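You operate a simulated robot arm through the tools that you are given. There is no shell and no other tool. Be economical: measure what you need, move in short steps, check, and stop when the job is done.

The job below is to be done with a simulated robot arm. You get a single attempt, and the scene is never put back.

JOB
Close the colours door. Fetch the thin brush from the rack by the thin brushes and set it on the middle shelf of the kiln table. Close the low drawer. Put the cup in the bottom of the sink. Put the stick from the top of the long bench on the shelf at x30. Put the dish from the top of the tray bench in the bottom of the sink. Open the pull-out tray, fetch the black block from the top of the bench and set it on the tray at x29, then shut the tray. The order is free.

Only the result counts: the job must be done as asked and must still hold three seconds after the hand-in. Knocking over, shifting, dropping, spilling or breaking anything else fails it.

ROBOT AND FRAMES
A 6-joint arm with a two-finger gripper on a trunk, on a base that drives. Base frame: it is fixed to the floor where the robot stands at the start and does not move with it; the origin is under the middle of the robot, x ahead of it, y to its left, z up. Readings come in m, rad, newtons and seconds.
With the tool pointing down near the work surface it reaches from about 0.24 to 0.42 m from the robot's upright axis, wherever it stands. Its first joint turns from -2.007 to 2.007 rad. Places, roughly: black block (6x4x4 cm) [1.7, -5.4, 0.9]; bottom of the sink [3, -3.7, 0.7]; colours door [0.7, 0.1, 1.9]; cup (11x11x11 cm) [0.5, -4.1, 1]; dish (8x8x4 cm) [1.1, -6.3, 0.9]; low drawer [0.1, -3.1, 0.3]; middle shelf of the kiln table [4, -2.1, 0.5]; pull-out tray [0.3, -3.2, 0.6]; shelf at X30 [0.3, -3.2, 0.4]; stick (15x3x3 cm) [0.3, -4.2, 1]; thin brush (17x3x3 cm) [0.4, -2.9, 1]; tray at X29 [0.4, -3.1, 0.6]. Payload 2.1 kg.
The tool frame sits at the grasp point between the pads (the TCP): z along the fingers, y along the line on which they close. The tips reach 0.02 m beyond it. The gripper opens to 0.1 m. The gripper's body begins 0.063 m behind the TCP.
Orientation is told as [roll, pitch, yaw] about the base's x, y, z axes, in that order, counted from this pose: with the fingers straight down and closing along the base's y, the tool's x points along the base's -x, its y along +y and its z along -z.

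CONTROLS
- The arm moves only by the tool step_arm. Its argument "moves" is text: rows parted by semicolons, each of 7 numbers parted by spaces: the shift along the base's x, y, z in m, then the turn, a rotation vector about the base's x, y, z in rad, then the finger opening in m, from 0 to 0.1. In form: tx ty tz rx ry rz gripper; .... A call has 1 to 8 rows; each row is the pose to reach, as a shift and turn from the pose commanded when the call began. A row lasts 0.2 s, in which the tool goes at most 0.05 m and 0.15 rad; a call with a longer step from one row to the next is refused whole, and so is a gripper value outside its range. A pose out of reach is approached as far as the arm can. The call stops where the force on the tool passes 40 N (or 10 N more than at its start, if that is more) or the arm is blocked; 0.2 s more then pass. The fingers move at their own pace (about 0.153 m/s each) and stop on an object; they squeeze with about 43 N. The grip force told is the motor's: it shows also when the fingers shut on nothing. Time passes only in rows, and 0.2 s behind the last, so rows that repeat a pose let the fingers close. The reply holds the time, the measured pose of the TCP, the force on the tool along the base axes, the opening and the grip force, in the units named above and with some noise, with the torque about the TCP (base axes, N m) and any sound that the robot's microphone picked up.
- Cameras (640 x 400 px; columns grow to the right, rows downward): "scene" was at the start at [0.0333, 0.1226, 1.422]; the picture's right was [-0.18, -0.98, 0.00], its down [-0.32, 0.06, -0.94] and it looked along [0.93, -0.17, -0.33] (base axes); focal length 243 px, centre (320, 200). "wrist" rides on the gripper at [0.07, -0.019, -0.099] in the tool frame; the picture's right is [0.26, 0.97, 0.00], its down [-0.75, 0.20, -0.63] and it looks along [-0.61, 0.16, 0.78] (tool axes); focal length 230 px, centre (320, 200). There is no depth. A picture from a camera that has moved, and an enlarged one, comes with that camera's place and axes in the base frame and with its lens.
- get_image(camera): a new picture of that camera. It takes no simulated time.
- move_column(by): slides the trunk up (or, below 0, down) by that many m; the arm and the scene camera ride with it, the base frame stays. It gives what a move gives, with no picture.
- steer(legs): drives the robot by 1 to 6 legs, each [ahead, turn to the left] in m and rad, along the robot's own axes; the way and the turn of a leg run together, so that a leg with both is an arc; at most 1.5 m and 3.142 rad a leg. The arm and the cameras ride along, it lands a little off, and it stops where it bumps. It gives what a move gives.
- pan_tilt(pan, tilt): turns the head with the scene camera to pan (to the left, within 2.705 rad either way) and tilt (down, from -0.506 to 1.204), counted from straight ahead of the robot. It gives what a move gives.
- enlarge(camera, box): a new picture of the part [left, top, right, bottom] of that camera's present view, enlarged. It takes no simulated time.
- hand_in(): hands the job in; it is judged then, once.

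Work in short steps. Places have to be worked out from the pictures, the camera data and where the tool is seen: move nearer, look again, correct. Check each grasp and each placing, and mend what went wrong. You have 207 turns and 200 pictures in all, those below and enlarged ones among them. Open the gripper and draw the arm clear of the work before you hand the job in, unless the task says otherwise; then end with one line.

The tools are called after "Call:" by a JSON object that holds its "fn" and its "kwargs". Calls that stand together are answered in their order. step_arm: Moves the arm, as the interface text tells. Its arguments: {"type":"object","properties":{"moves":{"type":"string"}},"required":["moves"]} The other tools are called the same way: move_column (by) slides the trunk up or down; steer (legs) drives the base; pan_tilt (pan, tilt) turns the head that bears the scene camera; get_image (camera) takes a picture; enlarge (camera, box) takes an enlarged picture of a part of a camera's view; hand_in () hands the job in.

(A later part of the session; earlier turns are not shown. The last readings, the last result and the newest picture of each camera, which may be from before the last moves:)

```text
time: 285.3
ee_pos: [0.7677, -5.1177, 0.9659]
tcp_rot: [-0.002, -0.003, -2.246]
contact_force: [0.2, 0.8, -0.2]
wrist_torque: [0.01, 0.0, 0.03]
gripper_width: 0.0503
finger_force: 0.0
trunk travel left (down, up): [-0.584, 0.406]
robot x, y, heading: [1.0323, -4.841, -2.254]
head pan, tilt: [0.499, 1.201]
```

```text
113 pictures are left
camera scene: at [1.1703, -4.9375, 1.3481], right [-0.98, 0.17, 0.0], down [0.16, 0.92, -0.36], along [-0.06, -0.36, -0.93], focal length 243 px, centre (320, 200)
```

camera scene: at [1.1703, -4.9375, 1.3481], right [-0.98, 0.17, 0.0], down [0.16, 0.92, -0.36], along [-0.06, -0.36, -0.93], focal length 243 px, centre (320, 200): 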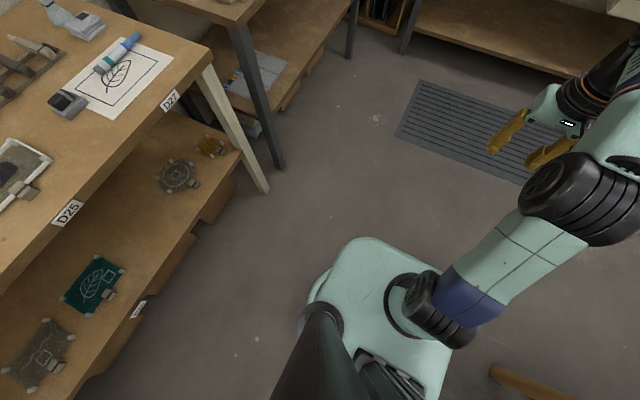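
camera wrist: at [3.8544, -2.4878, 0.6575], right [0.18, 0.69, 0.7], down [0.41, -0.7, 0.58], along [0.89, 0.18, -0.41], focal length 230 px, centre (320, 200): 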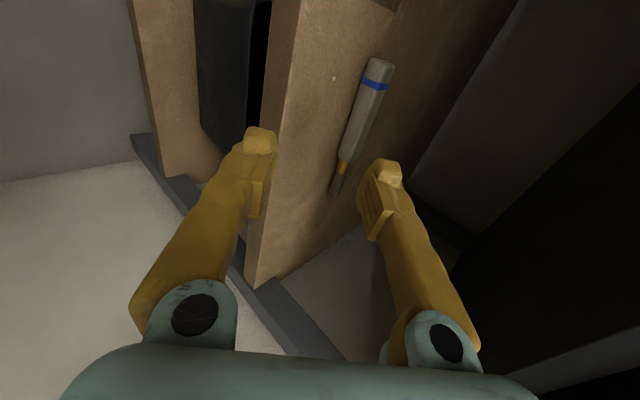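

My base is compact (about ±0.2 m). I drive alongside the dish and turn to face the tray bench.

Call:
{"fn": "steer", "kwargs": {"legs": [[1.06, 0.02], [0, 1.571], [0.2, 0]]}}

Call:
{"fn": "move_column", "kwargs": {"by": 0.15}}

Call:
{"fn": "pan_tilt", "kwargs": {"pan": 0.0, "tilt": 0.8}}

Call:
{"fn": "get_image", "kwargs": {"camera": "scene"}}

Call:
{"fn": "get_image", "kwargs": {"camera": "wrist"}}

```text
time: 295.8
ee_pos: [0.8317, -6.0611, 0.9671]
tcp_rot: [-0.001, -0.003, -0.644]
contact_force: [0.0, 0.1, -0.1]
wrist_torque: [-0.02, 0.0, 0.0]
gripper_width: 0.0502
finger_force: 0.0
trunk travel left (down, up): [-0.584, 0.406]
robot x, y, heading: [0.5453, -5.8042, -0.642]
head pan, tilt: [0.499, 1.201]
```

```text
time: 297.5
ee_pos: [0.8314, -6.0612, 1.1168]
tcp_rot: [-0.004, -0.003, -0.644]
contact_force: [-0.8, 0.1, 0.1]
wrist_torque: [0.0, -0.01, -0.02]
gripper_width: 0.05
finger_force: 0.1
trunk travel left (down, up): [-0.734, 0.256]
robot x, y, heading: [0.5469, -5.8106, -0.645]
head pan, tilt: [0.499, 1.201]
```

```text
time: 298.4
ee_pos: [0.8302, -6.0618, 1.1166]
tcp_rot: [-0.002, -0.003, -0.641]
contact_force: [0.2, -0.2, -0.2]
wrist_torque: [0.0, 0.0, 0.01]
gripper_width: 0.0501
finger_force: 0.1
trunk travel left (down, up): [-0.734, 0.256]
robot x, y, heading: [0.5433, -5.8055, -0.643]
head pan, tilt: [0.0, 0.799]
```

```text
112 pictures are left
camera scene: at [0.6478, -5.707, 1.5257], right [-0.6, -0.8, 0.0], down [-0.57, 0.43, -0.7], along [0.56, -0.42, -0.72], focal length 243 px, centre (320, 200)
```

scene: 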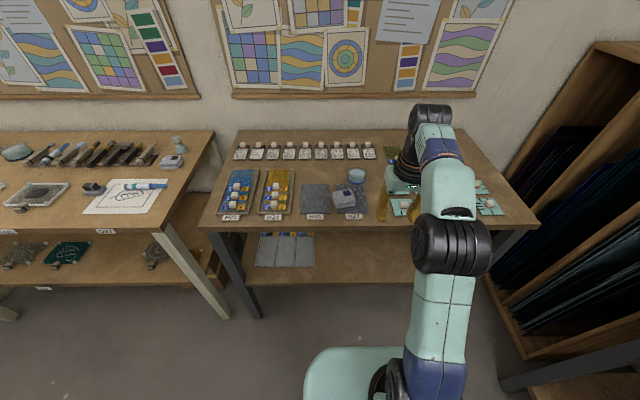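

```text
111 pictures are left
camera wrist: at [0.7639, -6.0342, 1.2165], right [0.37, 0.93, 0.0], down [0.72, -0.29, 0.63], along [0.59, -0.24, -0.77], focal length 230 px, centre (320, 200)
```

wrist: 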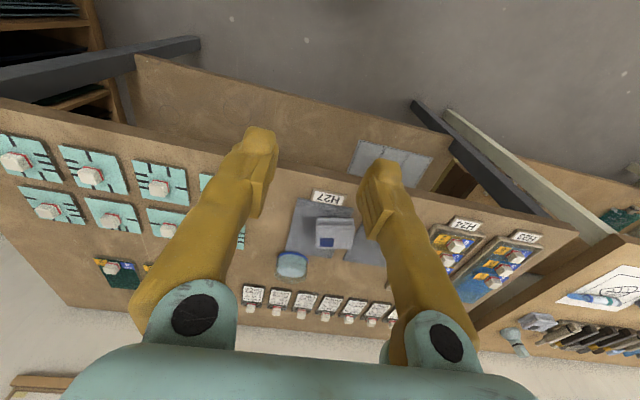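

Triangulated: the dish is at about (1.14,-6.254,0.91). I drive forward 0.3 m and open the gripper fully.

Call:
{"fn": "steer", "kwargs": {"legs": [[0.29, 0]]}}

Call:
{"fn": "step_arm", "kwargs": {"moves": "0.015 0.02 0 0 0 0 0.1;0.035 0.02 0 0 0 0 0.1;0.045 0.005 0 0 0 0 0.1;0.045 0.005 0 0 0 0 0.1"}}

Call:
{"fn": "get_image", "kwargs": {"camera": "wrist"}}

Call:
{"fn": "get_image", "kwargs": {"camera": "scene"}}

```text
time: 300.4
ee_pos: [1.0673, -6.2372, 1.117]
tcp_rot: [-0.002, -0.005, -0.641]
contact_force: [-0.2, -0.6, 0.7]
wrist_torque: [0.01, 0.0, 0.0]
gripper_width: 0.0499
finger_force: 0.0
trunk travel left (down, up): [-0.734, 0.256]
robot x, y, heading: [0.7781, -5.9806, -0.642]
head pan, tilt: [0.0, 0.799]
```

```text
time: 301.4
ee_pos: [1.1097, -6.2291, 1.1173]
tcp_rot: [0.0, -0.005, -0.641]
contact_force: [-0.2, 0.4, 0.2]
wrist_torque: [-0.02, -0.03, 0.02]
gripper_width: 0.1002
finger_force: 0.0
trunk travel left (down, up): [-0.734, 0.256]
robot x, y, heading: [0.7826, -5.9812, -0.642]
head pan, tilt: [0.0, 0.799]
```

```text
110 pictures are left
camera wrist: at [1.0425, -6.2032, 1.2166], right [0.37, 0.93, 0.0], down [0.72, -0.29, 0.63], along [0.59, -0.24, -0.77], focal length 230 px, centre (320, 200)
```

wrist: 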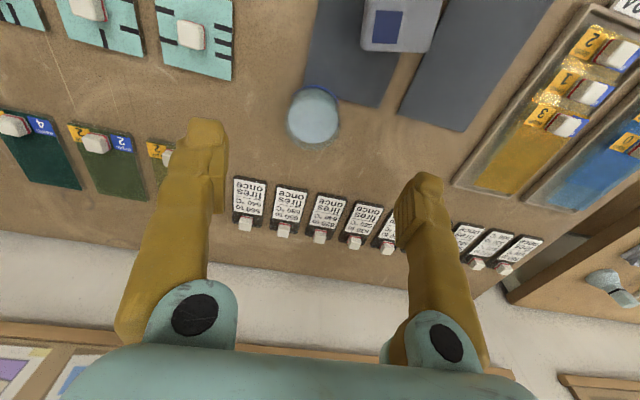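

```text
109 pictures are left
camera scene: at [0.8828, -5.8823, 1.5258], right [-0.6, -0.8, 0.0], down [-0.57, 0.43, -0.7], along [0.56, -0.42, -0.72], focal length 243 px, centre (320, 200)
```

scene: 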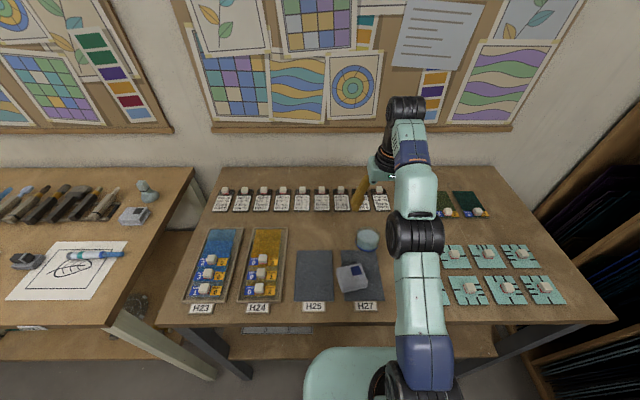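

The dish is 3.7 cm farther ahead. I shift over it and lower part-way.

Call:
{"fn": "step_arm", "kwargs": {"moves": "0.015 -0.011 -0.03 0 0 0 0.1;0.03 -0.022 -0.06 0 0 0 0.1;0.03 -0.022 -0.1 0 0 0 0.1;0.03 -0.022 -0.13 0 0 0 0.1"}}

Call:
{"fn": "get_image", "kwargs": {"camera": "wrist"}}

```text
time: 302.4
ee_pos: [1.1432, -6.2559, 0.9861]
tcp_rot: [-0.002, -0.005, -0.64]
contact_force: [0.6, -0.7, 0.1]
wrist_torque: [0.01, 0.01, -0.02]
gripper_width: 0.1001
finger_force: 0.0
out of reach, approached as far as the arm can: row 1, 2
trunk travel left (down, up): [-0.734, 0.256]
robot x, y, heading: [0.7825, -5.9835, -0.639]
head pan, tilt: [0.0, 0.799]
```

```text
108 pictures are left
camera wrist: at [1.0765, -6.2284, 1.0853], right [0.37, 0.93, 0.0], down [0.72, -0.29, 0.63], along [0.59, -0.24, -0.77], focal length 230 px, centre (320, 200)
```

wrist: 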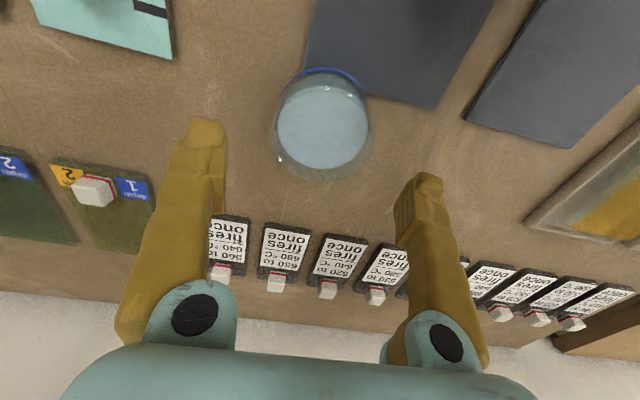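

Well centred; a tiny shift back, then I lower around the dish and close.

Call:
{"fn": "step_arm", "kwargs": {"moves": "-0.004 0.003 -0.03 0 0 0 0.1;-0.004 0.003 -0.06 0 0 0 0.1;-0.004 0.003 -0.08 0 0 0 0.1"}}

Call:
{"fn": "get_image", "kwargs": {"camera": "wrist"}}

```text
time: 303.3
ee_pos: [1.1346, -6.2515, 0.9157]
tcp_rot: [-0.001, -0.011, -0.638]
contact_force: [-10.0, 8.2, 16.2]
wrist_torque: [0.5, 0.11, 0.27]
gripper_width: 0.0997
finger_force: 0.1
trunk travel left (down, up): [-0.734, 0.256]
robot x, y, heading: [0.7797, -5.9836, -0.646]
head pan, tilt: [0.0, 0.799]
stopped in row 3: the force on the tool passed its limit at 53 N (the readings are from after the stop); the commanded pose is now the measured one
```

```text
107 pictures are left
camera wrist: at [1.0681, -6.2236, 1.0152], right [0.37, 0.93, 0.0], down [0.72, -0.28, 0.64], along [0.59, -0.24, -0.77], focal length 230 px, centre (320, 200)
```

wrist: 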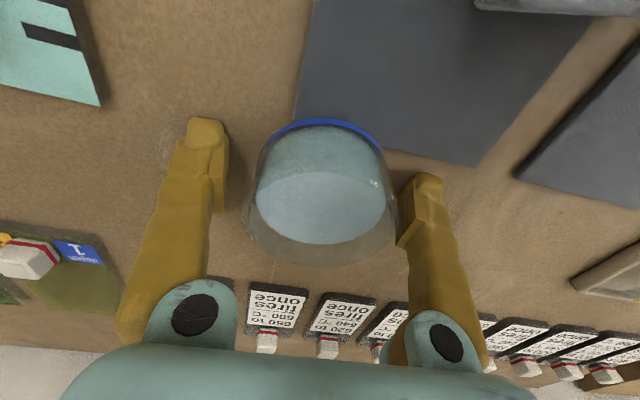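

Tips touched the bench top (z≈0.895). I rise 4 mm and close on the dish.

Call:
{"fn": "step_arm", "kwargs": {"moves": "0 0 0.004 0 0 0 0.1;0 0 0.005 0 0 0 0.08;0 0 0.005 0 0 0 0.06;0 0 0.005 0 0 0 0.06;0 0 0.005 0 0 0 0.06"}}

Call:
{"fn": "get_image", "kwargs": {"camera": "wrist"}}

```text
time: 304.5
ee_pos: [1.1385, -6.2536, 0.9202]
tcp_rot: [-0.001, -0.012, -0.641]
contact_force: [-0.9, 1.0, 0.3]
wrist_torque: [0.0, -0.03, -0.03]
gripper_width: 0.0753
finger_force: 43.3
trunk travel left (down, up): [-0.734, 0.256]
robot x, y, heading: [0.7818, -5.9845, -0.639]
head pan, tilt: [0.0, 0.799]
```

```text
106 pictures are left
camera wrist: at [1.0716, -6.2257, 1.0179], right [0.37, 0.93, 0.0], down [0.72, -0.28, 0.64], along [0.59, -0.24, -0.77], focal length 230 px, centre (320, 200)
```

wrist: 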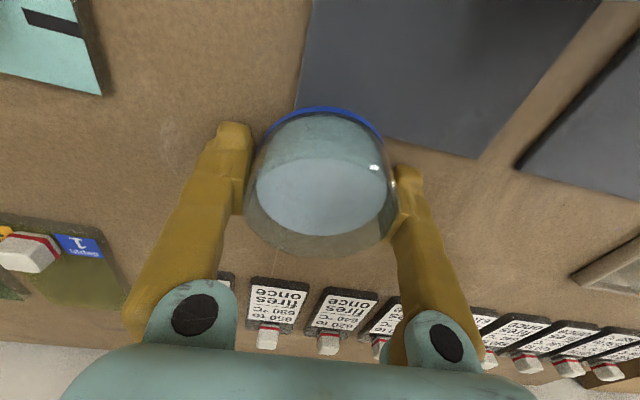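

Gripped at 7.5 cm. I lift and back away.

Call:
{"fn": "move_column", "kwargs": {"by": 0.2}}

Call:
{"fn": "get_image", "kwargs": {"camera": "wrist"}}

Call:
{"fn": "steer", "kwargs": {"legs": [[-0.5, 0]]}}

```text
time: 306.6
ee_pos: [1.1384, -6.2536, 1.1194]
tcp_rot: [-0.002, -0.013, -0.642]
contact_force: [-0.1, -0.1, -1.9]
wrist_torque: [0.05, 0.03, -0.01]
gripper_width: 0.0755
finger_force: 43.3
trunk travel left (down, up): [-0.934, 0.056]
robot x, y, heading: [0.7831, -5.9835, -0.641]
head pan, tilt: [0.0, 0.799]
```

```text
105 pictures are left
camera wrist: at [1.0721, -6.2259, 1.2177], right [0.37, 0.93, 0.0], down [0.72, -0.28, 0.64], along [0.59, -0.24, -0.77], focal length 230 px, centre (320, 200)
```

wrist: 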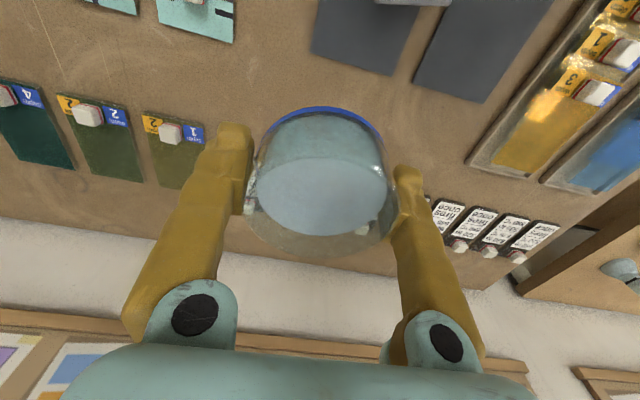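

```text
time: 309.5
ee_pos: [0.7475, -5.9618, 1.119]
tcp_rot: [-0.002, -0.012, -0.643]
contact_force: [0.7, 0.1, -1.4]
wrist_torque: [-0.01, 0.01, -0.03]
gripper_width: 0.0752
finger_force: 42.8
trunk travel left (down, up): [-0.934, 0.056]
robot x, y, heading: [0.389, -5.6929, -0.65]
head pan, tilt: [0.0, 0.799]
```

Dish held. I drive to the sink and turn to face it.

Call:
{"fn": "steer", "kwargs": {"legs": [[0, 1.571], [1.5, 0], [1.5, 0], [0.05, 0], [0, -1.571], [0.1, 0]]}}

Call:
{"fn": "get_image", "kwargs": {"camera": "scene"}}

Call:
{"fn": "get_image", "kwargs": {"camera": "wrist"}}

```text
time: 333.1
ee_pos: [2.6558, -3.6791, 1.1296]
tcp_rot: [-0.003, -0.052, -0.68]
contact_force: [1.1, -1.5, -2.0]
wrist_torque: [0.05, 0.07, -0.01]
gripper_width: 0.0748
finger_force: 43.1
trunk travel left (down, up): [-0.934, 0.056]
robot x, y, heading: [2.3124, -3.3941, -0.677]
head pan, tilt: [0.0, 0.799]
stopped in leg 6: the robot was blocked; the commanded pose is now the measured one
```

```text
104 pictures are left
camera scene: at [2.4234, -3.3038, 1.7256], right [-0.63, -0.78, 0.0], down [-0.56, 0.45, -0.69], along [0.54, -0.44, -0.72], focal length 243 px, centre (320, 200)
```

scene: 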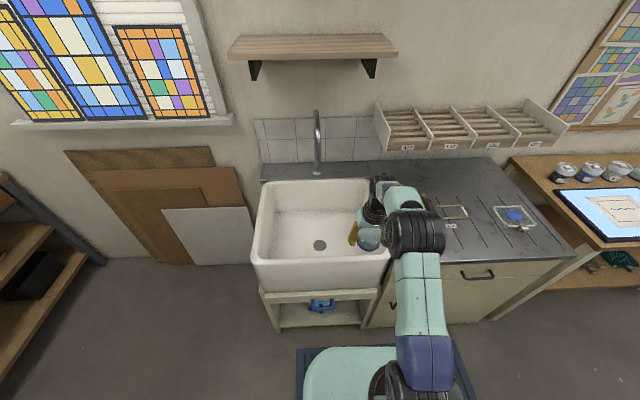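

```text
103 pictures are left
camera wrist: at [2.5863, -3.6453, 1.2254], right [0.41, 0.91, -0.02], down [0.68, -0.29, 0.67], along [0.61, -0.28, -0.74], focal length 230 px, centre (320, 200)
```

wrist: 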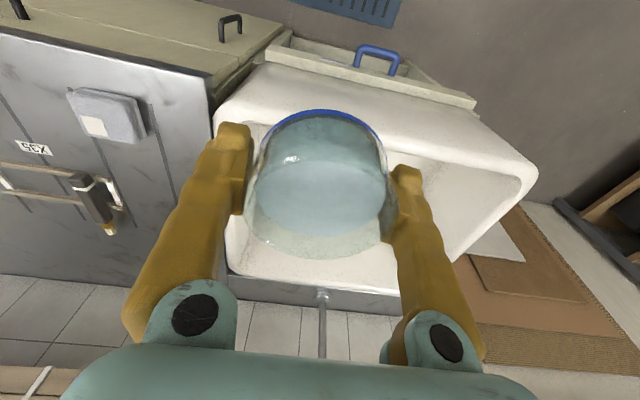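

The floor mat in front of the sink stops the base, so I go round and approach the sink from its left side, reversing into place.

Call:
{"fn": "steer", "kwargs": {"legs": [[-0.13, 0], [0, 1.593], [1.03, 0], [0, 1.571], [-0.8, 0], [0, 1.571]]}}

Call:
{"fn": "get_image", "kwargs": {"camera": "scene"}}

Call:
{"fn": "get_image", "kwargs": {"camera": "wrist"}}

```text
time: 334.2
ee_pos: [2.5618, -3.6005, 1.132]
tcp_rot: [-0.001, -0.039, -0.679]
contact_force: [-1.9, 2.0, -2.3]
wrist_torque: [-0.06, -0.12, 0.0]
gripper_width: 0.0753
finger_force: 42.8
trunk travel left (down, up): [-0.934, 0.056]
robot x, y, heading: [2.2567, -3.3527, -0.681]
head pan, tilt: [0.0, 0.799]
stopped in leg 1: the robot was blocked; the commanded pose is now the measured one
```

```text
102 pictures are left
camera scene: at [2.3097, -3.2121, 1.7294], right [-0.63, -0.78, 0.0], down [-0.54, 0.43, -0.72], along [0.56, -0.46, -0.69], focal length 243 px, centre (320, 200)
```

scene: 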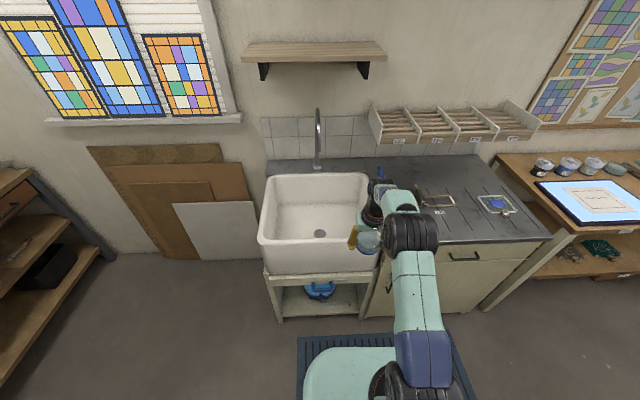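

```text
101 pictures are left
camera wrist: at [2.4933, -3.5693, 1.2294], right [0.41, 0.91, -0.01], down [0.69, -0.3, 0.66], along [0.6, -0.28, -0.75], focal length 230 px, centre (320, 200)
```

wrist: 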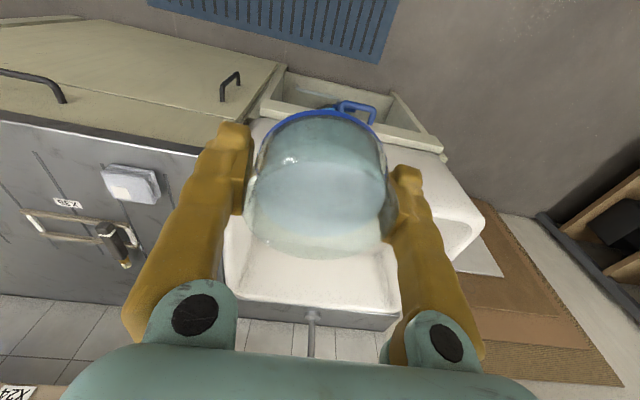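

Reversing stalled at the mat edge; I retry backing off.

Call:
{"fn": "steer", "kwargs": {"legs": [[-0.15, 0]]}}

```text
time: 334.9
ee_pos: [2.6058, -3.636, 1.1388]
tcp_rot: [-0.003, -0.134, -0.679]
contact_force: [0.9, -0.7, -1.2]
wrist_torque: [0.07, 0.08, -0.02]
gripper_width: 0.0754
finger_force: 42.8
trunk travel left (down, up): [-0.934, 0.056]
robot x, y, heading: [2.2502, -3.3419, -0.675]
head pan, tilt: [0.0, 0.799]
stopped in leg 1: the robot was blocked; the commanded pose is now the measured one
```

The reading shows the body tilting; I check with a picture before moving more.

Call:
{"fn": "get_image", "kwargs": {"camera": "scene"}}

Call:
{"fn": "pan_tilt", "kwargs": {"pan": 0, "tilt": 0.8}}

```text
100 pictures are left
camera scene: at [2.3842, -3.2722, 1.7273], right [-0.63, -0.78, 0.0], down [-0.57, 0.46, -0.68], along [0.53, -0.43, -0.73], focal length 243 px, centre (320, 200)
```

scene: 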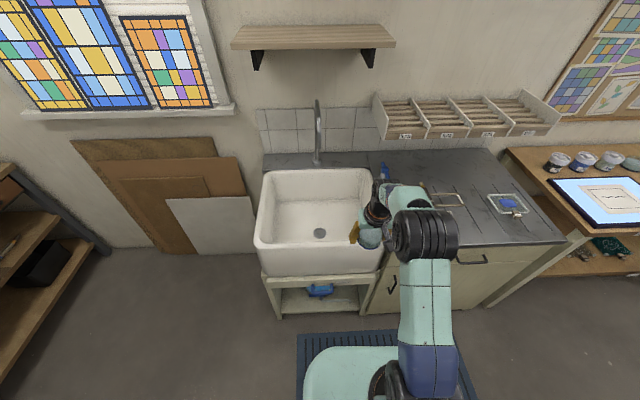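

```text
time: 335.5
ee_pos: [2.5933, -3.6276, 1.117]
tcp_rot: [-0.003, -0.046, -0.679]
contact_force: [-0.4, -0.8, -3.4]
wrist_torque: [0.0, 0.0, -0.02]
gripper_width: 0.0752
finger_force: 42.4
trunk travel left (down, up): [-0.934, 0.056]
robot x, y, heading: [2.2499, -3.3448, -0.681]
head pan, tilt: [0.0, 0.799]
```

The robot rocks on the mat with a high trunk. I lower the trunk for stability and reverse in small legs.

Call:
{"fn": "move_column", "kwargs": {"by": -0.2}}

Call:
{"fn": "steer", "kwargs": {"legs": [[-0.04, 0]]}}

Call:
{"fn": "steer", "kwargs": {"legs": [[-0.06, 0]]}}

```text
time: 337.7
ee_pos: [2.5865, -3.6211, 0.9232]
tcp_rot: [-0.001, -0.06, -0.679]
contact_force: [0.8, 0.7, -1.8]
wrist_torque: [0.02, 0.01, 0.02]
gripper_width: 0.075
finger_force: 42.8
trunk travel left (down, up): [-0.734, 0.256]
robot x, y, heading: [2.2488, -3.3426, -0.682]
head pan, tilt: [0.0, 0.799]
```

```text
time: 338.6
ee_pos: [2.558, -3.5983, 0.9211]
tcp_rot: [-0.001, -0.056, -0.681]
contact_force: [0.2, -0.4, -2.2]
wrist_torque: [0.03, 0.02, 0.0]
gripper_width: 0.0754
finger_force: 43.2
trunk travel left (down, up): [-0.734, 0.256]
robot x, y, heading: [2.2188, -3.3207, -0.675]
head pan, tilt: [0.0, 0.799]
```

```text
time: 339.6
ee_pos: [2.5097, -3.5603, 0.9214]
tcp_rot: [-0.001, -0.059, -0.681]
contact_force: [-0.4, -0.4, -0.8]
wrist_torque: [0.01, 0.05, 0.0]
gripper_width: 0.0748
finger_force: 43.4
trunk travel left (down, up): [-0.734, 0.256]
robot x, y, heading: [2.171, -3.2809, -0.68]
head pan, tilt: [0.0, 0.799]
```

Moving freely again. I continue the route around to the sink's left side.

Call:
{"fn": "steer", "kwargs": {"legs": [[-0.08, 0], [0, 1.596], [1.03, 0]]}}

Call:
{"fn": "steer", "kwargs": {"legs": [[0, 1.571], [-0.5, 0], [-0.42, 0]]}}

```text
time: 349.4
ee_pos: [2.9789, -2.0511, 0.9235]
tcp_rot: [-0.001, -0.06, 0.944]
contact_force: [-0.3, 0.0, -1.3]
wrist_torque: [0.0, 0.03, -0.01]
gripper_width: 0.0751
finger_force: 43.0
trunk travel left (down, up): [-0.734, 0.256]
robot x, y, heading: [2.7187, -2.4016, 0.939]
head pan, tilt: [0.0, 0.799]
```

```text
time: 358.5
ee_pos: [3.1222, -2.6777, 0.9231]
tcp_rot: [-0.002, -0.063, 2.535]
contact_force: [-0.6, -0.7, -1.9]
wrist_torque: [0.02, -0.02, 0.0]
gripper_width: 0.0748
finger_force: 43.1
trunk travel left (down, up): [-0.734, 0.256]
robot x, y, heading: [3.4772, -2.9293, 2.537]
head pan, tilt: [0.0, 0.799]
```

In position beside the sink. I turn to face it and raise the trunk 0.2.

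Call:
{"fn": "steer", "kwargs": {"legs": [[0, 1.52]]}}

Call:
{"fn": "move_column", "kwargs": {"by": 0.15}}

Call:
{"fn": "get_image", "kwargs": {"camera": "scene"}}

```text
time: 362.6
ee_pos: [3.2163, -3.2795, 0.9234]
tcp_rot: [-0.002, -0.061, -2.207]
contact_force: [0.0, 0.6, -2.2]
wrist_torque: [0.01, 0.0, -0.06]
gripper_width: 0.0746
finger_force: 43.0
trunk travel left (down, up): [-0.734, 0.256]
robot x, y, heading: [3.4782, -2.9296, -2.204]
head pan, tilt: [0.0, 0.799]
```

```text
time: 364.4
ee_pos: [3.2172, -3.2802, 1.0738]
tcp_rot: [-0.002, -0.061, -2.206]
contact_force: [-0.1, 0.3, -2.1]
wrist_torque: [-0.01, -0.02, -0.02]
gripper_width: 0.0751
finger_force: 42.8
trunk travel left (down, up): [-0.884, 0.106]
robot x, y, heading: [3.478, -2.9265, -2.205]
head pan, tilt: [0.0, 0.799]
```

```text
99 pictures are left
camera scene: at [3.5803, -3.0313, 1.6758], right [-0.8, 0.59, 0.0], down [0.43, 0.58, -0.7], along [-0.41, -0.56, -0.72], focal length 243 px, centre (320, 200)
```

scene: 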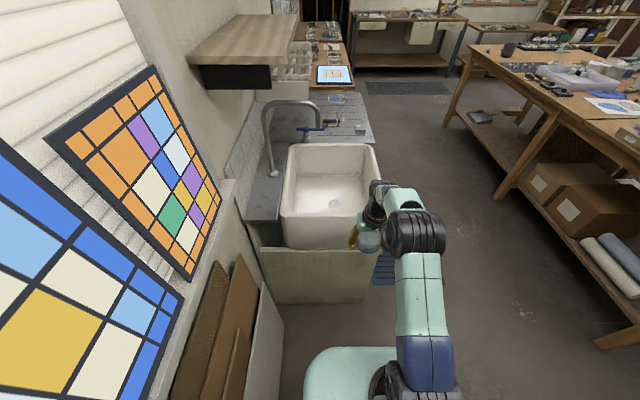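

I drive forward so the dish is over the basin.

Call:
{"fn": "steer", "kwargs": {"legs": [[0.42, 0]]}}

Call:
{"fn": "get_image", "kwargs": {"camera": "scene"}}

Call:
{"fn": "get_image", "kwargs": {"camera": "wrist"}}

```text
time: 367.0
ee_pos: [2.9668, -3.6196, 1.0734]
tcp_rot: [-0.001, -0.061, -2.203]
contact_force: [-0.1, 0.3, -1.7]
wrist_torque: [-0.01, 0.01, 0.0]
gripper_width: 0.075
finger_force: 43.7
trunk travel left (down, up): [-0.884, 0.106]
robot x, y, heading: [3.2258, -3.2693, -2.203]
head pan, tilt: [0.0, 0.799]
```

```text
98 pictures are left
camera scene: at [3.3315, -3.3696, 1.6758], right [-0.81, 0.59, 0.0], down [0.42, 0.58, -0.7], along [-0.41, -0.56, -0.72], focal length 243 px, centre (320, 200)
```

scene: 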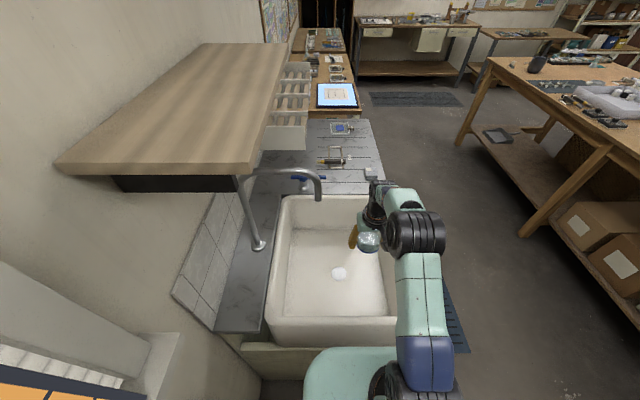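

```text
97 pictures are left
camera wrist: at [2.9977, -3.5479, 1.1688], right [0.93, -0.36, -0.02], down [-0.26, -0.69, 0.67], along [-0.26, -0.62, -0.74], focal length 230 px, centre (320, 200)
```

wrist: 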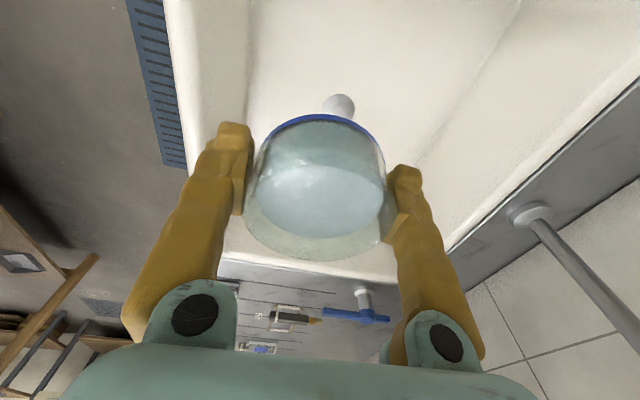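

To keep the wrist camera clear of the near sink wall, I yaw the hand 90° clockwise so the camera faces the roomy side.

Call:
{"fn": "step_arm", "kwargs": {"moves": "0 0 0 0 0 -0.145 0.06;0 0 0 0 0 -0.29 0.06;0 0 0 0 0 -0.435 0.06;0 0 0 0 0 -0.58 0.06;0 0 0 0 0 -0.725 0.06;0 0 0 0 0 -0.87 0.06;0 0 0 0 0 -1.015 0.06;0 0 0 0 0 -1.16 0.06"}}

Call:
{"fn": "step_arm", "kwargs": {"moves": "0 0 0 0 0 -0.145 0.06;0 0 0 0 0 -0.29 0.06;-0.006 -0.008 0 0 0 -0.41 0.06;-0.012 -0.016 0 0 0 -0.41 0.06"}}

Call:
{"fn": "get_image", "kwargs": {"camera": "wrist"}}

```text
time: 368.8
ee_pos: [2.9678, -3.6205, 1.0725]
tcp_rot: [-0.002, -0.062, 2.92]
contact_force: [0.4, 0.7, -0.7]
wrist_torque: [0.01, 0.01, 0.02]
gripper_width: 0.075
finger_force: 42.7
trunk travel left (down, up): [-0.884, 0.106]
robot x, y, heading: [3.2295, -3.2706, -2.201]
head pan, tilt: [0.0, 0.799]
```

```text
time: 369.8
ee_pos: [2.9546, -3.6377, 1.0738]
tcp_rot: [-0.003, -0.062, 2.506]
contact_force: [-0.4, 0.2, -1.6]
wrist_torque: [0.01, -0.03, 0.02]
gripper_width: 0.0753
finger_force: 42.9
trunk travel left (down, up): [-0.884, 0.106]
robot x, y, heading: [3.23, -3.2718, -2.205]
head pan, tilt: [0.0, 0.799]
```

```text
96 pictures are left
camera wrist: at [3.0267, -3.6668, 1.1683], right [-0.36, -0.93, -0.02], down [-0.69, 0.26, 0.67], along [-0.62, 0.26, -0.74], focal length 230 px, centre (320, 200)
```

wrist: 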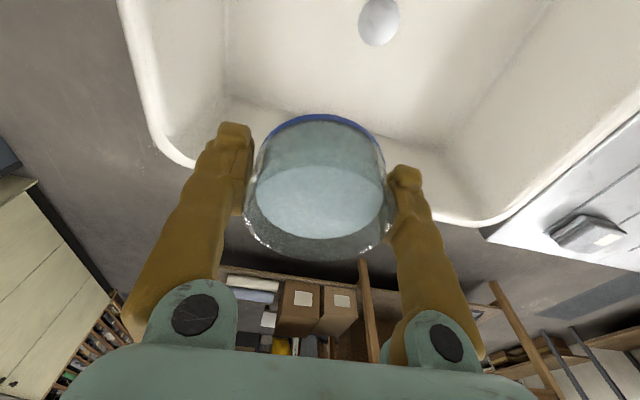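

Centred in the basin. I level the tool and lower with the trunk.

Call:
{"fn": "step_arm", "kwargs": {"moves": "0 0 0 -0.037 -0.05 0 0.06;0 0 0 -0.037 -0.05 0 0.06"}}

Call:
{"fn": "move_column", "kwargs": {"by": -0.2}}

Call:
{"fn": "get_image", "kwargs": {"camera": "scene"}}

Call:
{"fn": "get_image", "kwargs": {"camera": "wrist"}}

```text
time: 370.4
ee_pos: [2.9541, -3.637, 1.0743]
tcp_rot: [-0.004, 0.002, 2.511]
contact_force: [0.1, 0.3, -1.7]
wrist_torque: [0.01, 0.02, 0.01]
gripper_width: 0.075
finger_force: 43.1
trunk travel left (down, up): [-0.884, 0.106]
robot x, y, heading: [3.2318, -3.2716, -2.204]
head pan, tilt: [0.0, 0.799]
```

```text
time: 372.6
ee_pos: [2.9543, -3.6352, 0.8728]
tcp_rot: [-0.002, 0.003, 2.51]
contact_force: [-0.2, -0.5, -0.3]
wrist_torque: [-0.02, -0.02, 0.02]
gripper_width: 0.0749
finger_force: 42.5
trunk travel left (down, up): [-0.684, 0.306]
robot x, y, heading: [3.2279, -3.2716, -2.203]
head pan, tilt: [0.0, 0.799]
```

```text
95 pictures are left
camera scene: at [3.3306, -3.3708, 1.4758], right [-0.81, 0.59, 0.0], down [0.42, 0.58, -0.7], along [-0.41, -0.56, -0.72], focal length 243 px, centre (320, 200)
```

scene: 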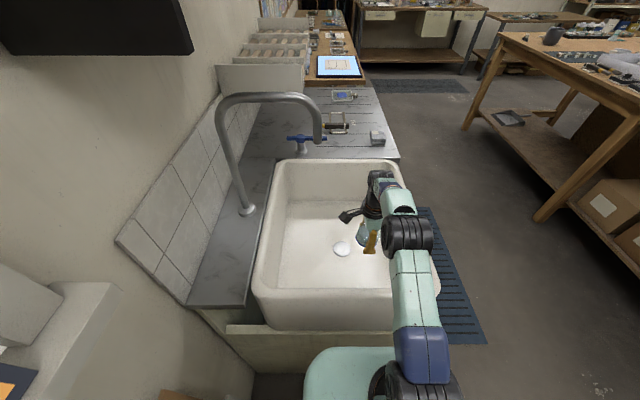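

```text
94 pictures are left
camera wrist: at [3.0223, -3.6624, 0.9732], right [-0.36, -0.93, 0.0], down [-0.73, 0.28, 0.63], along [-0.59, 0.23, -0.78], focal length 230 px, centre (320, 200)
```

wrist: 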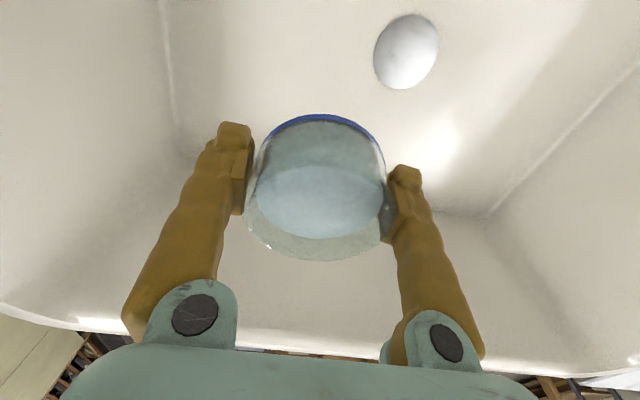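

Clear all round. I lower further, then finish with small arm steps until contact.

Call:
{"fn": "move_column", "kwargs": {"by": -0.12}}

Call:
{"fn": "step_arm", "kwargs": {"moves": "0 0 -0.006 0 0 0 0.06;0 0 -0.012 0 0 0 0.06;0 0 -0.018 0 0 0 0.06;0 0 -0.024 0 0 0 0.06;0 0 -0.03 0 0 0 0.06;0 0 -0.036 0 0 0 0.06"}}

Call:
{"fn": "get_image", "kwargs": {"camera": "wrist"}}

```text
time: 374.1
ee_pos: [2.9555, -3.6364, 0.7539]
tcp_rot: [-0.001, 0.002, 2.51]
contact_force: [0.1, -0.5, -1.5]
wrist_torque: [0.03, 0.04, -0.02]
gripper_width: 0.075
finger_force: 43.1
trunk travel left (down, up): [-0.564, 0.426]
robot x, y, heading: [3.2292, -3.2708, -2.206]
head pan, tilt: [0.0, 0.799]
```

```text
time: 375.5
ee_pos: [2.9555, -3.6354, 0.7177]
tcp_rot: [-0.002, 0.001, 2.51]
contact_force: [0.0, -0.3, -1.7]
wrist_torque: [-0.01, 0.01, 0.03]
gripper_width: 0.0749
finger_force: 42.8
trunk travel left (down, up): [-0.564, 0.426]
robot x, y, heading: [3.2306, -3.2695, -2.2]
head pan, tilt: [0.0, 0.799]
```

```text
93 pictures are left
camera wrist: at [3.0228, -3.6616, 0.8173], right [-0.36, -0.93, 0.0], down [-0.73, 0.28, 0.63], along [-0.59, 0.23, -0.78], focal length 230 px, centre (320, 200)
```

wrist: 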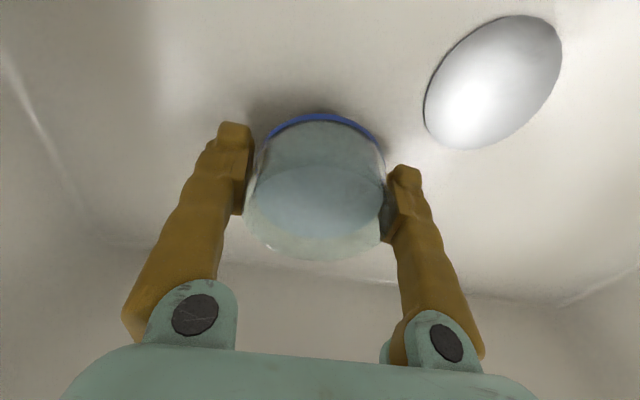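

Not yet touching; I continue lowering in fine steps.

Call:
{"fn": "step_arm", "kwargs": {"moves": "0 0 -0.004 0 0 0 0.06;0 0 -0.008 0 0 0 0.06;0 0 -0.012 0 0 0 0.06;0 0 -0.016 0 0 0 0.06;0 0 -0.02 0 0 0 0.06;0 0 -0.024 0 0 0 0.06;0 0 -0.028 0 0 0 0.06;0 0 -0.032 0 0 0 0.06"}}

```text
time: 377.0
ee_pos: [2.956, -3.6349, 0.6989]
tcp_rot: [0.014, 0.0, 2.51]
contact_force: [6.2, 6.7, 23.7]
wrist_torque: [0.8, -0.09, -0.21]
gripper_width: 0.075
finger_force: 42.5
trunk travel left (down, up): [-0.564, 0.426]
robot x, y, heading: [3.2305, -3.2721, -2.198]
head pan, tilt: [0.0, 0.799]
stopped in row 7: the force on the tool passed its limit at 49 N (the readings are from after the stop); the commanded pose is now the measured one
```

Contact. I release and rise.

Call:
{"fn": "step_arm", "kwargs": {"moves": "0 0 0.003 0 0 0 0.075;0 0 0.003 0 0 0 0.09;0 0 0.003 0 0 0 0.1;0 0 0.003 0 0 0 0.1;0 0 0.03 0 0 0 0.1;0 0 0.06 0 0 0 0.1"}}

Call:
{"fn": "move_column", "kwargs": {"by": 0.3}}

Call:
{"fn": "get_image", "kwargs": {"camera": "wrist"}}

```text
time: 378.4
ee_pos: [2.9548, -3.6366, 0.7555]
tcp_rot: [0.011, 0.0, 2.512]
contact_force: [0.0, 0.3, 0.2]
wrist_torque: [0.01, 0.01, -0.01]
gripper_width: 0.1
finger_force: 0.0
trunk travel left (down, up): [-0.564, 0.426]
robot x, y, heading: [3.2294, -3.2686, -2.204]
head pan, tilt: [0.0, 0.799]
```

```text
time: 381.4
ee_pos: [2.954, -3.6376, 1.0545]
tcp_rot: [0.009, -0.001, 2.51]
contact_force: [-0.8, 0.2, 0.2]
wrist_torque: [-0.02, -0.01, 0.03]
gripper_width: 0.0999
finger_force: 0.0
trunk travel left (down, up): [-0.864, 0.126]
robot x, y, heading: [3.2288, -3.2711, -2.204]
head pan, tilt: [0.0, 0.799]
```

```text
92 pictures are left
camera wrist: at [3.0221, -3.6631, 1.1545], right [-0.36, -0.93, 0.01], down [-0.72, 0.29, 0.63], along [-0.59, 0.22, -0.78], focal length 230 px, centre (320, 200)
```

wrist: 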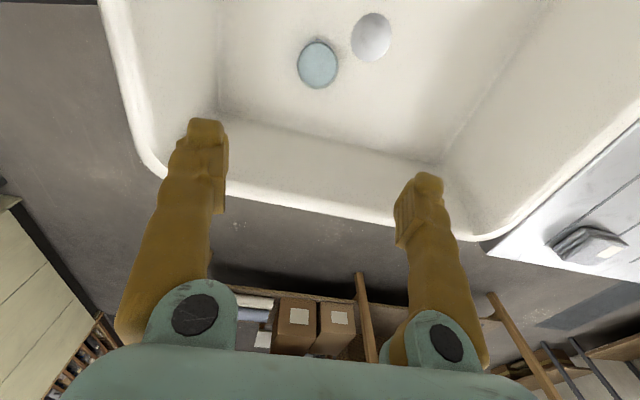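

The dish rests on the sink bottom. I un-yaw the hand and back away.

Call:
{"fn": "step_arm", "kwargs": {"moves": "0 0 0 0 0 0.145 0.06;0 0 0 0 0 0.29 0.06;0 0 0 0 0 0.435 0.06;0 0 0 0 0 0.58 0.06;0 0 0 0 0 0.725 0.06;0 0 0 0 0 0.87 0.06;0 0 0 0 0 1.015 0.06;0 0 0 0 0 1.16 0.06"}}

Call:
{"fn": "step_arm", "kwargs": {"moves": "0.006 0.008 0 0 0 0.145 0.06;0.018 0.024 0 0 0 0.29 0.06;0.03 0.04 0 0 0 0.41 0.06;0.036 0.048 0 0 0 0.41 0.06"}}

Call:
{"fn": "steer", "kwargs": {"legs": [[-0.4, -0.02], [0, -1.55], [0.82, 0]]}}

```text
time: 383.2
ee_pos: [2.9535, -3.6384, 1.0552]
tcp_rot: [0.011, 0.0, -2.609]
contact_force: [-0.4, 0.5, 0.1]
wrist_torque: [-0.02, 0.0, 0.02]
gripper_width: 0.06
finger_force: 0.0
trunk travel left (down, up): [-0.864, 0.126]
robot x, y, heading: [3.2257, -3.2695, -2.204]
head pan, tilt: [0.0, 0.799]
```

```text
time: 384.2
ee_pos: [2.9897, -3.5891, 1.0561]
tcp_rot: [0.01, 0.0, -2.203]
contact_force: [-0.4, 0.1, 1.0]
wrist_torque: [0.02, -0.01, -0.02]
gripper_width: 0.06
finger_force: 0.0
trunk travel left (down, up): [-0.864, 0.126]
robot x, y, heading: [3.2313, -3.2683, -2.203]
head pan, tilt: [0.0, 0.799]
```

```text
time: 394.4
ee_pos: [2.4867, -2.2388, 1.0558]
tcp_rot: [0.008, 0.0, 2.527]
contact_force: [1.2, 0.3, 0.4]
wrist_torque: [-0.01, 0.03, -0.02]
gripper_width: 0.0601
finger_force: 0.0
trunk travel left (down, up): [-0.864, 0.126]
robot x, y, heading: [2.808, -2.4755, 2.527]
head pan, tilt: [0.0, 0.799]
```

Next the cup, from the back aisle. I drive down and turn to face the long bench's back edge.

Call:
{"fn": "steer", "kwargs": {"legs": [[0.12, 0], [0, 1.53], [1.5, 0], [1.18, 0], [0, -1.571]]}}

Call:
{"fn": "pan_tilt", "kwargs": {"pan": 0, "tilt": 0.7}}

Call:
{"fn": "get_image", "kwargs": {"camera": "scene"}}

Call:
{"fn": "get_image", "kwargs": {"camera": "wrist"}}

```text
time: 415.7
ee_pos: [0.7609, -4.2456, 1.0554]
tcp_rot: [0.008, 0.0, 2.467]
contact_force: [0.2, 0.3, 0.2]
wrist_torque: [0.0, -0.01, -0.04]
gripper_width: 0.0601
finger_force: 0.1
trunk travel left (down, up): [-0.864, 0.126]
robot x, y, heading: [1.0704, -4.4999, 2.46]
head pan, tilt: [0.0, 0.799]
```

```text
time: 416.4
ee_pos: [0.7621, -4.2454, 1.056]
tcp_rot: [0.011, 0.002, 2.465]
contact_force: [0.1, 0.6, 0.2]
wrist_torque: [0.0, -0.01, -0.02]
gripper_width: 0.06
finger_force: 0.0
trunk travel left (down, up): [-0.864, 0.126]
robot x, y, heading: [1.0691, -4.4966, 2.465]
head pan, tilt: [0.0, 0.7]
```

```text
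91 pictures are left
camera scene: at [0.9637, -4.5923, 1.664], right [0.63, 0.78, 0.0], down [0.5, -0.4, -0.76], along [-0.6, 0.48, -0.64], focal length 243 px, centre (320, 200)
```

scene: 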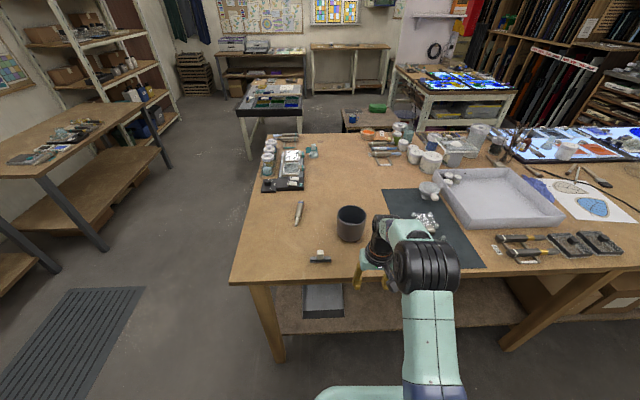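

```text
90 pictures are left
camera wrist: at [0.8284, -4.2734, 1.155], right [-0.4, -0.92, 0.01], down [-0.71, 0.32, 0.63], along [-0.58, 0.25, -0.78], focal length 230 px, centre (320, 200)
```

wrist: 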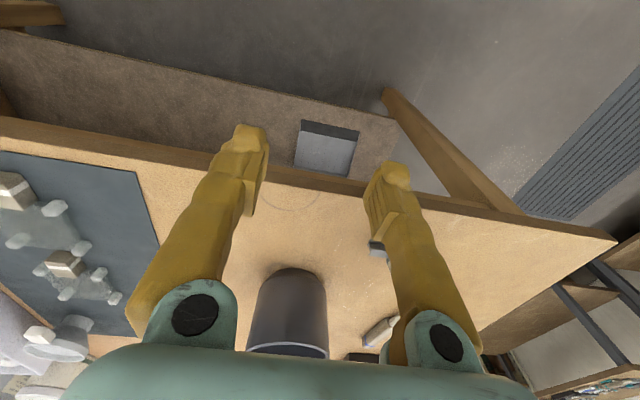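

The mug has no handle and is about 10.6 cm wide at the rim, so I'll grip it by the rim wall. I raise and drive in.

Call:
{"fn": "move_column", "kwargs": {"by": 0.11}}

Call:
{"fn": "steer", "kwargs": {"legs": [[0.25, 0]]}}

Call:
{"fn": "get_image", "kwargs": {"camera": "wrist"}}

Call:
{"fn": "get_image", "kwargs": {"camera": "scene"}}

```text
time: 417.8
ee_pos: [0.7622, -4.2458, 1.1656]
tcp_rot: [0.008, -0.001, 2.467]
contact_force: [-0.2, 0.1, -0.7]
wrist_torque: [0.01, -0.02, -0.01]
gripper_width: 0.06
finger_force: 0.1
trunk travel left (down, up): [-0.974, 0.016]
robot x, y, heading: [1.0692, -4.5019, 2.46]
head pan, tilt: [0.0, 0.7]
```

```text
time: 419.6
ee_pos: [0.5714, -4.0894, 1.1666]
tcp_rot: [0.01, -0.003, 2.462]
contact_force: [0.1, -0.7, -0.7]
wrist_torque: [0.0, 0.0, -0.04]
gripper_width: 0.06
finger_force: 0.1
trunk travel left (down, up): [-0.974, 0.016]
robot x, y, heading: [0.8764, -4.3405, 2.459]
head pan, tilt: [0.0, 0.7]
```

```text
89 pictures are left
camera wrist: at [0.6384, -4.1174, 1.2657], right [-0.41, -0.91, 0.01], down [-0.7, 0.32, 0.63], along [-0.58, 0.25, -0.77], focal length 230 px, centre (320, 200)
```

wrist: 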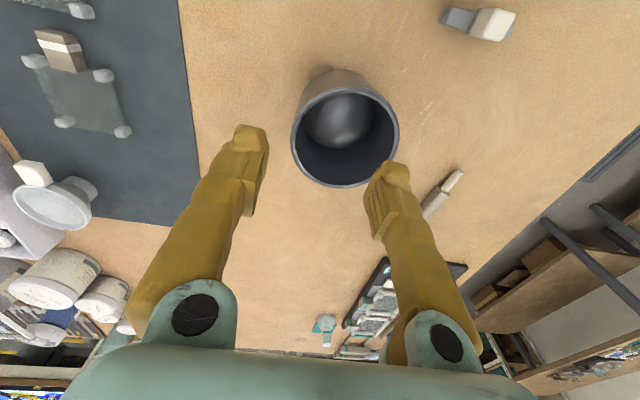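

```text
88 pictures are left
camera scene: at [0.7727, -4.4377, 1.7742], right [0.63, 0.78, 0.0], down [0.5, -0.4, -0.77], along [-0.59, 0.48, -0.64], focal length 243 px, centre (320, 200)
```

scene: 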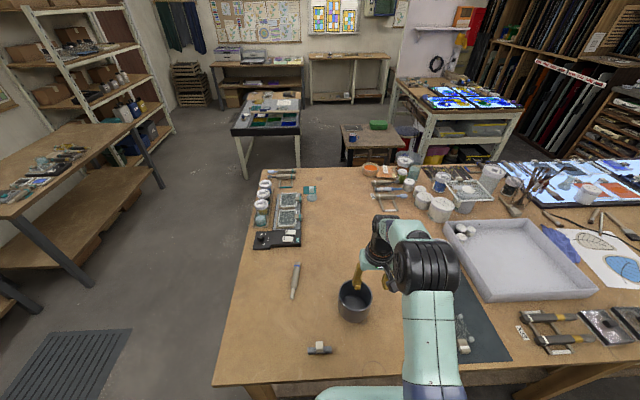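

Rim centre at about (0.537,-4.103), z 1.045. I line up on its right-hand wall and lower part-way.

Call:
{"fn": "step_arm", "kwargs": {"moves": "-0.001 0.014 0 0 0 0 0.06;-0.0014 0.027 0 0 0 0 0.06;-0.0014 0.027 0 0 0 0 0.06"}}

Call:
{"fn": "move_column", "kwargs": {"by": -0.08}}

Call:
{"fn": "get_image", "kwargs": {"camera": "wrist"}}

```text
time: 420.4
ee_pos: [0.5682, -4.0618, 1.1665]
tcp_rot: [0.009, -0.001, 2.461]
contact_force: [1.2, 0.5, 0.1]
wrist_torque: [0.03, -0.02, -0.02]
gripper_width: 0.0599
finger_force: 0.1
trunk travel left (down, up): [-0.974, 0.016]
robot x, y, heading: [0.8793, -4.3439, 2.46]
head pan, tilt: [0.0, 0.7]
```

```text
time: 421.6
ee_pos: [0.5679, -4.0603, 1.0851]
tcp_rot: [0.009, 0.001, 2.462]
contact_force: [-0.2, 0.5, -0.6]
wrist_torque: [-0.01, 0.01, 0.02]
gripper_width: 0.0598
finger_force: 0.1
trunk travel left (down, up): [-0.894, 0.096]
robot x, y, heading: [0.8801, -4.3436, 2.463]
head pan, tilt: [0.0, 0.7]
```

```text
87 pictures are left
camera wrist: at [0.6346, -4.0893, 1.1853], right [-0.41, -0.91, 0.01], down [-0.71, 0.32, 0.63], along [-0.58, 0.25, -0.78], focal length 230 px, centre (320, 200)
```

wrist: 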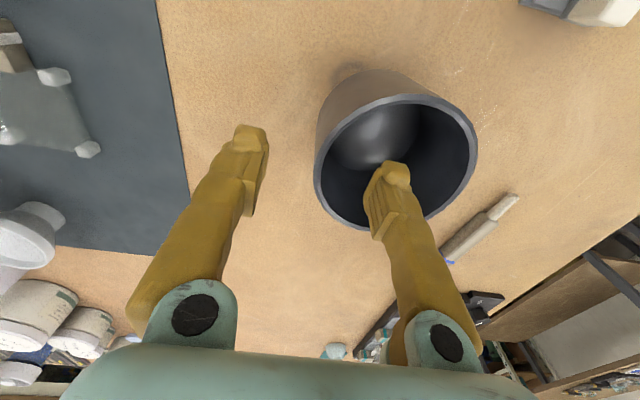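

Perfectly straddling the right wall. I lower 7 cm and close.

Call:
{"fn": "step_arm", "kwargs": {"moves": "0 0 -0.03 0 0 0 0.06;0 0 -0.055 0 0 0 0.06;0 0 -0.065 0 0 0 0.06;0 0 -0.065 0 0 0 0.03;0 0 -0.065 0 0 0 0;0 0 -0.065 0 0 0 0;0 0 -0.065 0 0 0 0"}}

Call:
{"fn": "get_image", "kwargs": {"camera": "wrist"}}

```text
time: 423.2
ee_pos: [0.5667, -4.0591, 1.0197]
tcp_rot: [0.01, -0.002, 2.46]
contact_force: [0.4, 0.3, -0.1]
wrist_torque: [0.06, 0.01, -0.05]
gripper_width: 0.0062
finger_force: 33.8
trunk travel left (down, up): [-0.894, 0.096]
robot x, y, heading: [0.8787, -4.3428, 2.458]
head pan, tilt: [0.0, 0.7]
```

```text
86 pictures are left
camera wrist: at [0.6341, -4.0891, 1.1197], right [-0.41, -0.91, 0.01], down [-0.71, 0.32, 0.63], along [-0.58, 0.25, -0.78], focal length 230 px, centre (320, 200)
```

wrist: 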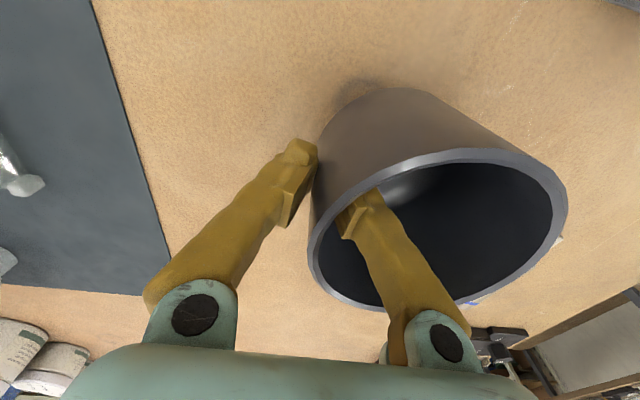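

Gripped on the 6 mm wall. I test-lift.

Call:
{"fn": "move_column", "kwargs": {"by": 0.09}}

Call:
{"fn": "get_image", "kwargs": {"camera": "wrist"}}

```text
time: 424.5
ee_pos: [0.5676, -4.0601, 1.1105]
tcp_rot: [0.009, 0.001, 2.46]
contact_force: [-0.2, -0.8, -3.6]
wrist_torque: [0.14, -0.09, -0.02]
gripper_width: 0.0059
finger_force: 34.3
trunk travel left (down, up): [-0.984, 0.006]
robot x, y, heading: [0.8736, -4.3391, 2.459]
head pan, tilt: [0.0, 0.7]
```

```text
85 pictures are left
camera wrist: at [0.634, -4.089, 1.2097], right [-0.41, -0.91, 0.01], down [-0.71, 0.32, 0.63], along [-0.58, 0.25, -0.78], focal length 230 px, centre (320, 200)
```

wrist: 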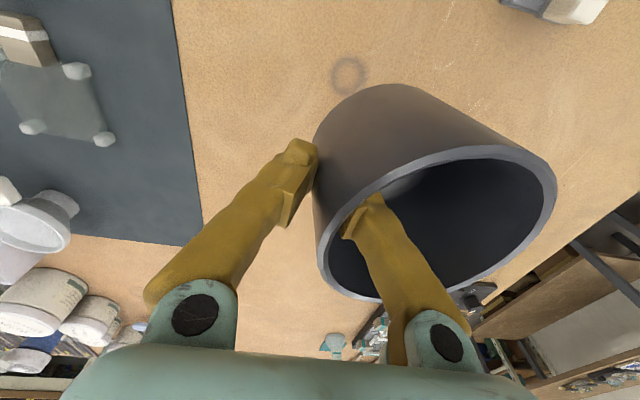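

Lifted cleanly. I back off the bench, lower a bit for stability, and go back to the sink's left side.

Call:
{"fn": "steer", "kwargs": {"legs": [[-0.33, 0]]}}

Call:
{"fn": "move_column", "kwargs": {"by": -0.15}}

Call:
{"fn": "steer", "kwargs": {"legs": [[0, -1.54], [1.5, 0], [1.15, 0]]}}

```text
time: 426.6
ee_pos: [0.8217, -4.2688, 1.1083]
tcp_rot: [0.01, 0.004, 2.467]
contact_force: [-0.9, -0.2, -3.8]
wrist_torque: [0.13, -0.12, 0.02]
gripper_width: 0.0059
finger_force: 34.0
trunk travel left (down, up): [-0.984, 0.006]
robot x, y, heading: [1.1331, -4.5482, 2.468]
head pan, tilt: [0.0, 0.7]
```

```text
time: 428.4
ee_pos: [0.8216, -4.2697, 0.9614]
tcp_rot: [0.007, -0.001, 2.468]
contact_force: [0.3, -0.8, -2.8]
wrist_torque: [0.1, -0.06, -0.01]
gripper_width: 0.006
finger_force: 34.4
trunk travel left (down, up): [-0.834, 0.156]
robot x, y, heading: [1.1311, -4.5499, 2.469]
head pan, tilt: [0.0, 0.7]
```

```text
time: 445.0
ee_pos: [2.9393, -2.0763, 0.9618]
tcp_rot: [0.009, -0.001, 0.97]
contact_force: [-0.7, 0.1, -2.7]
wrist_torque: [-0.07, -0.12, 0.0]
gripper_width: 0.0062
finger_force: 34.6
trunk travel left (down, up): [-0.834, 0.156]
robot x, y, heading: [2.6825, -2.407, 0.966]
head pan, tilt: [0.0, 0.7]
```

Call:
{"fn": "steer", "kwargs": {"legs": [[0, 1.52], [-0.6, 0], [-0.45, 0], [0, 1.571]]}}

Call:
{"fn": "get_image", "kwargs": {"camera": "scene"}}

```text
time: 458.2
ee_pos: [3.2277, -3.3745, 0.9596]
tcp_rot: [0.008, -0.001, -2.217]
contact_force: [-0.3, 0.2, -3.3]
wrist_torque: [0.06, 0.09, 0.0]
gripper_width: 0.0065
finger_force: 35.1
trunk travel left (down, up): [-0.834, 0.156]
robot x, y, heading: [3.4959, -3.0559, -2.219]
head pan, tilt: [0.0, 0.7]
```

```text
84 pictures are left
camera scene: at [3.5956, -3.1621, 1.634], right [-0.8, 0.6, 0.0], down [0.39, 0.51, -0.76], along [-0.46, -0.61, -0.64], focal length 243 px, centre (320, 200)
```

scene: 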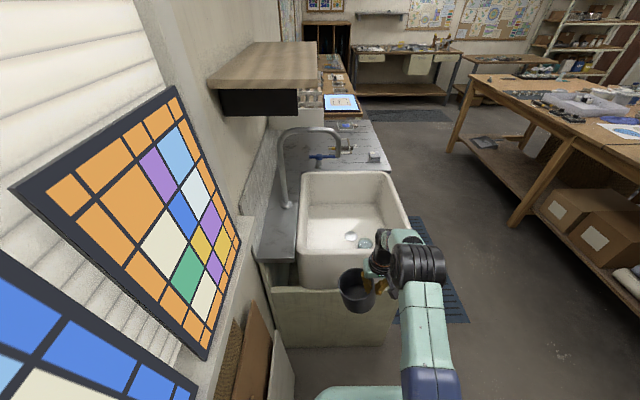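

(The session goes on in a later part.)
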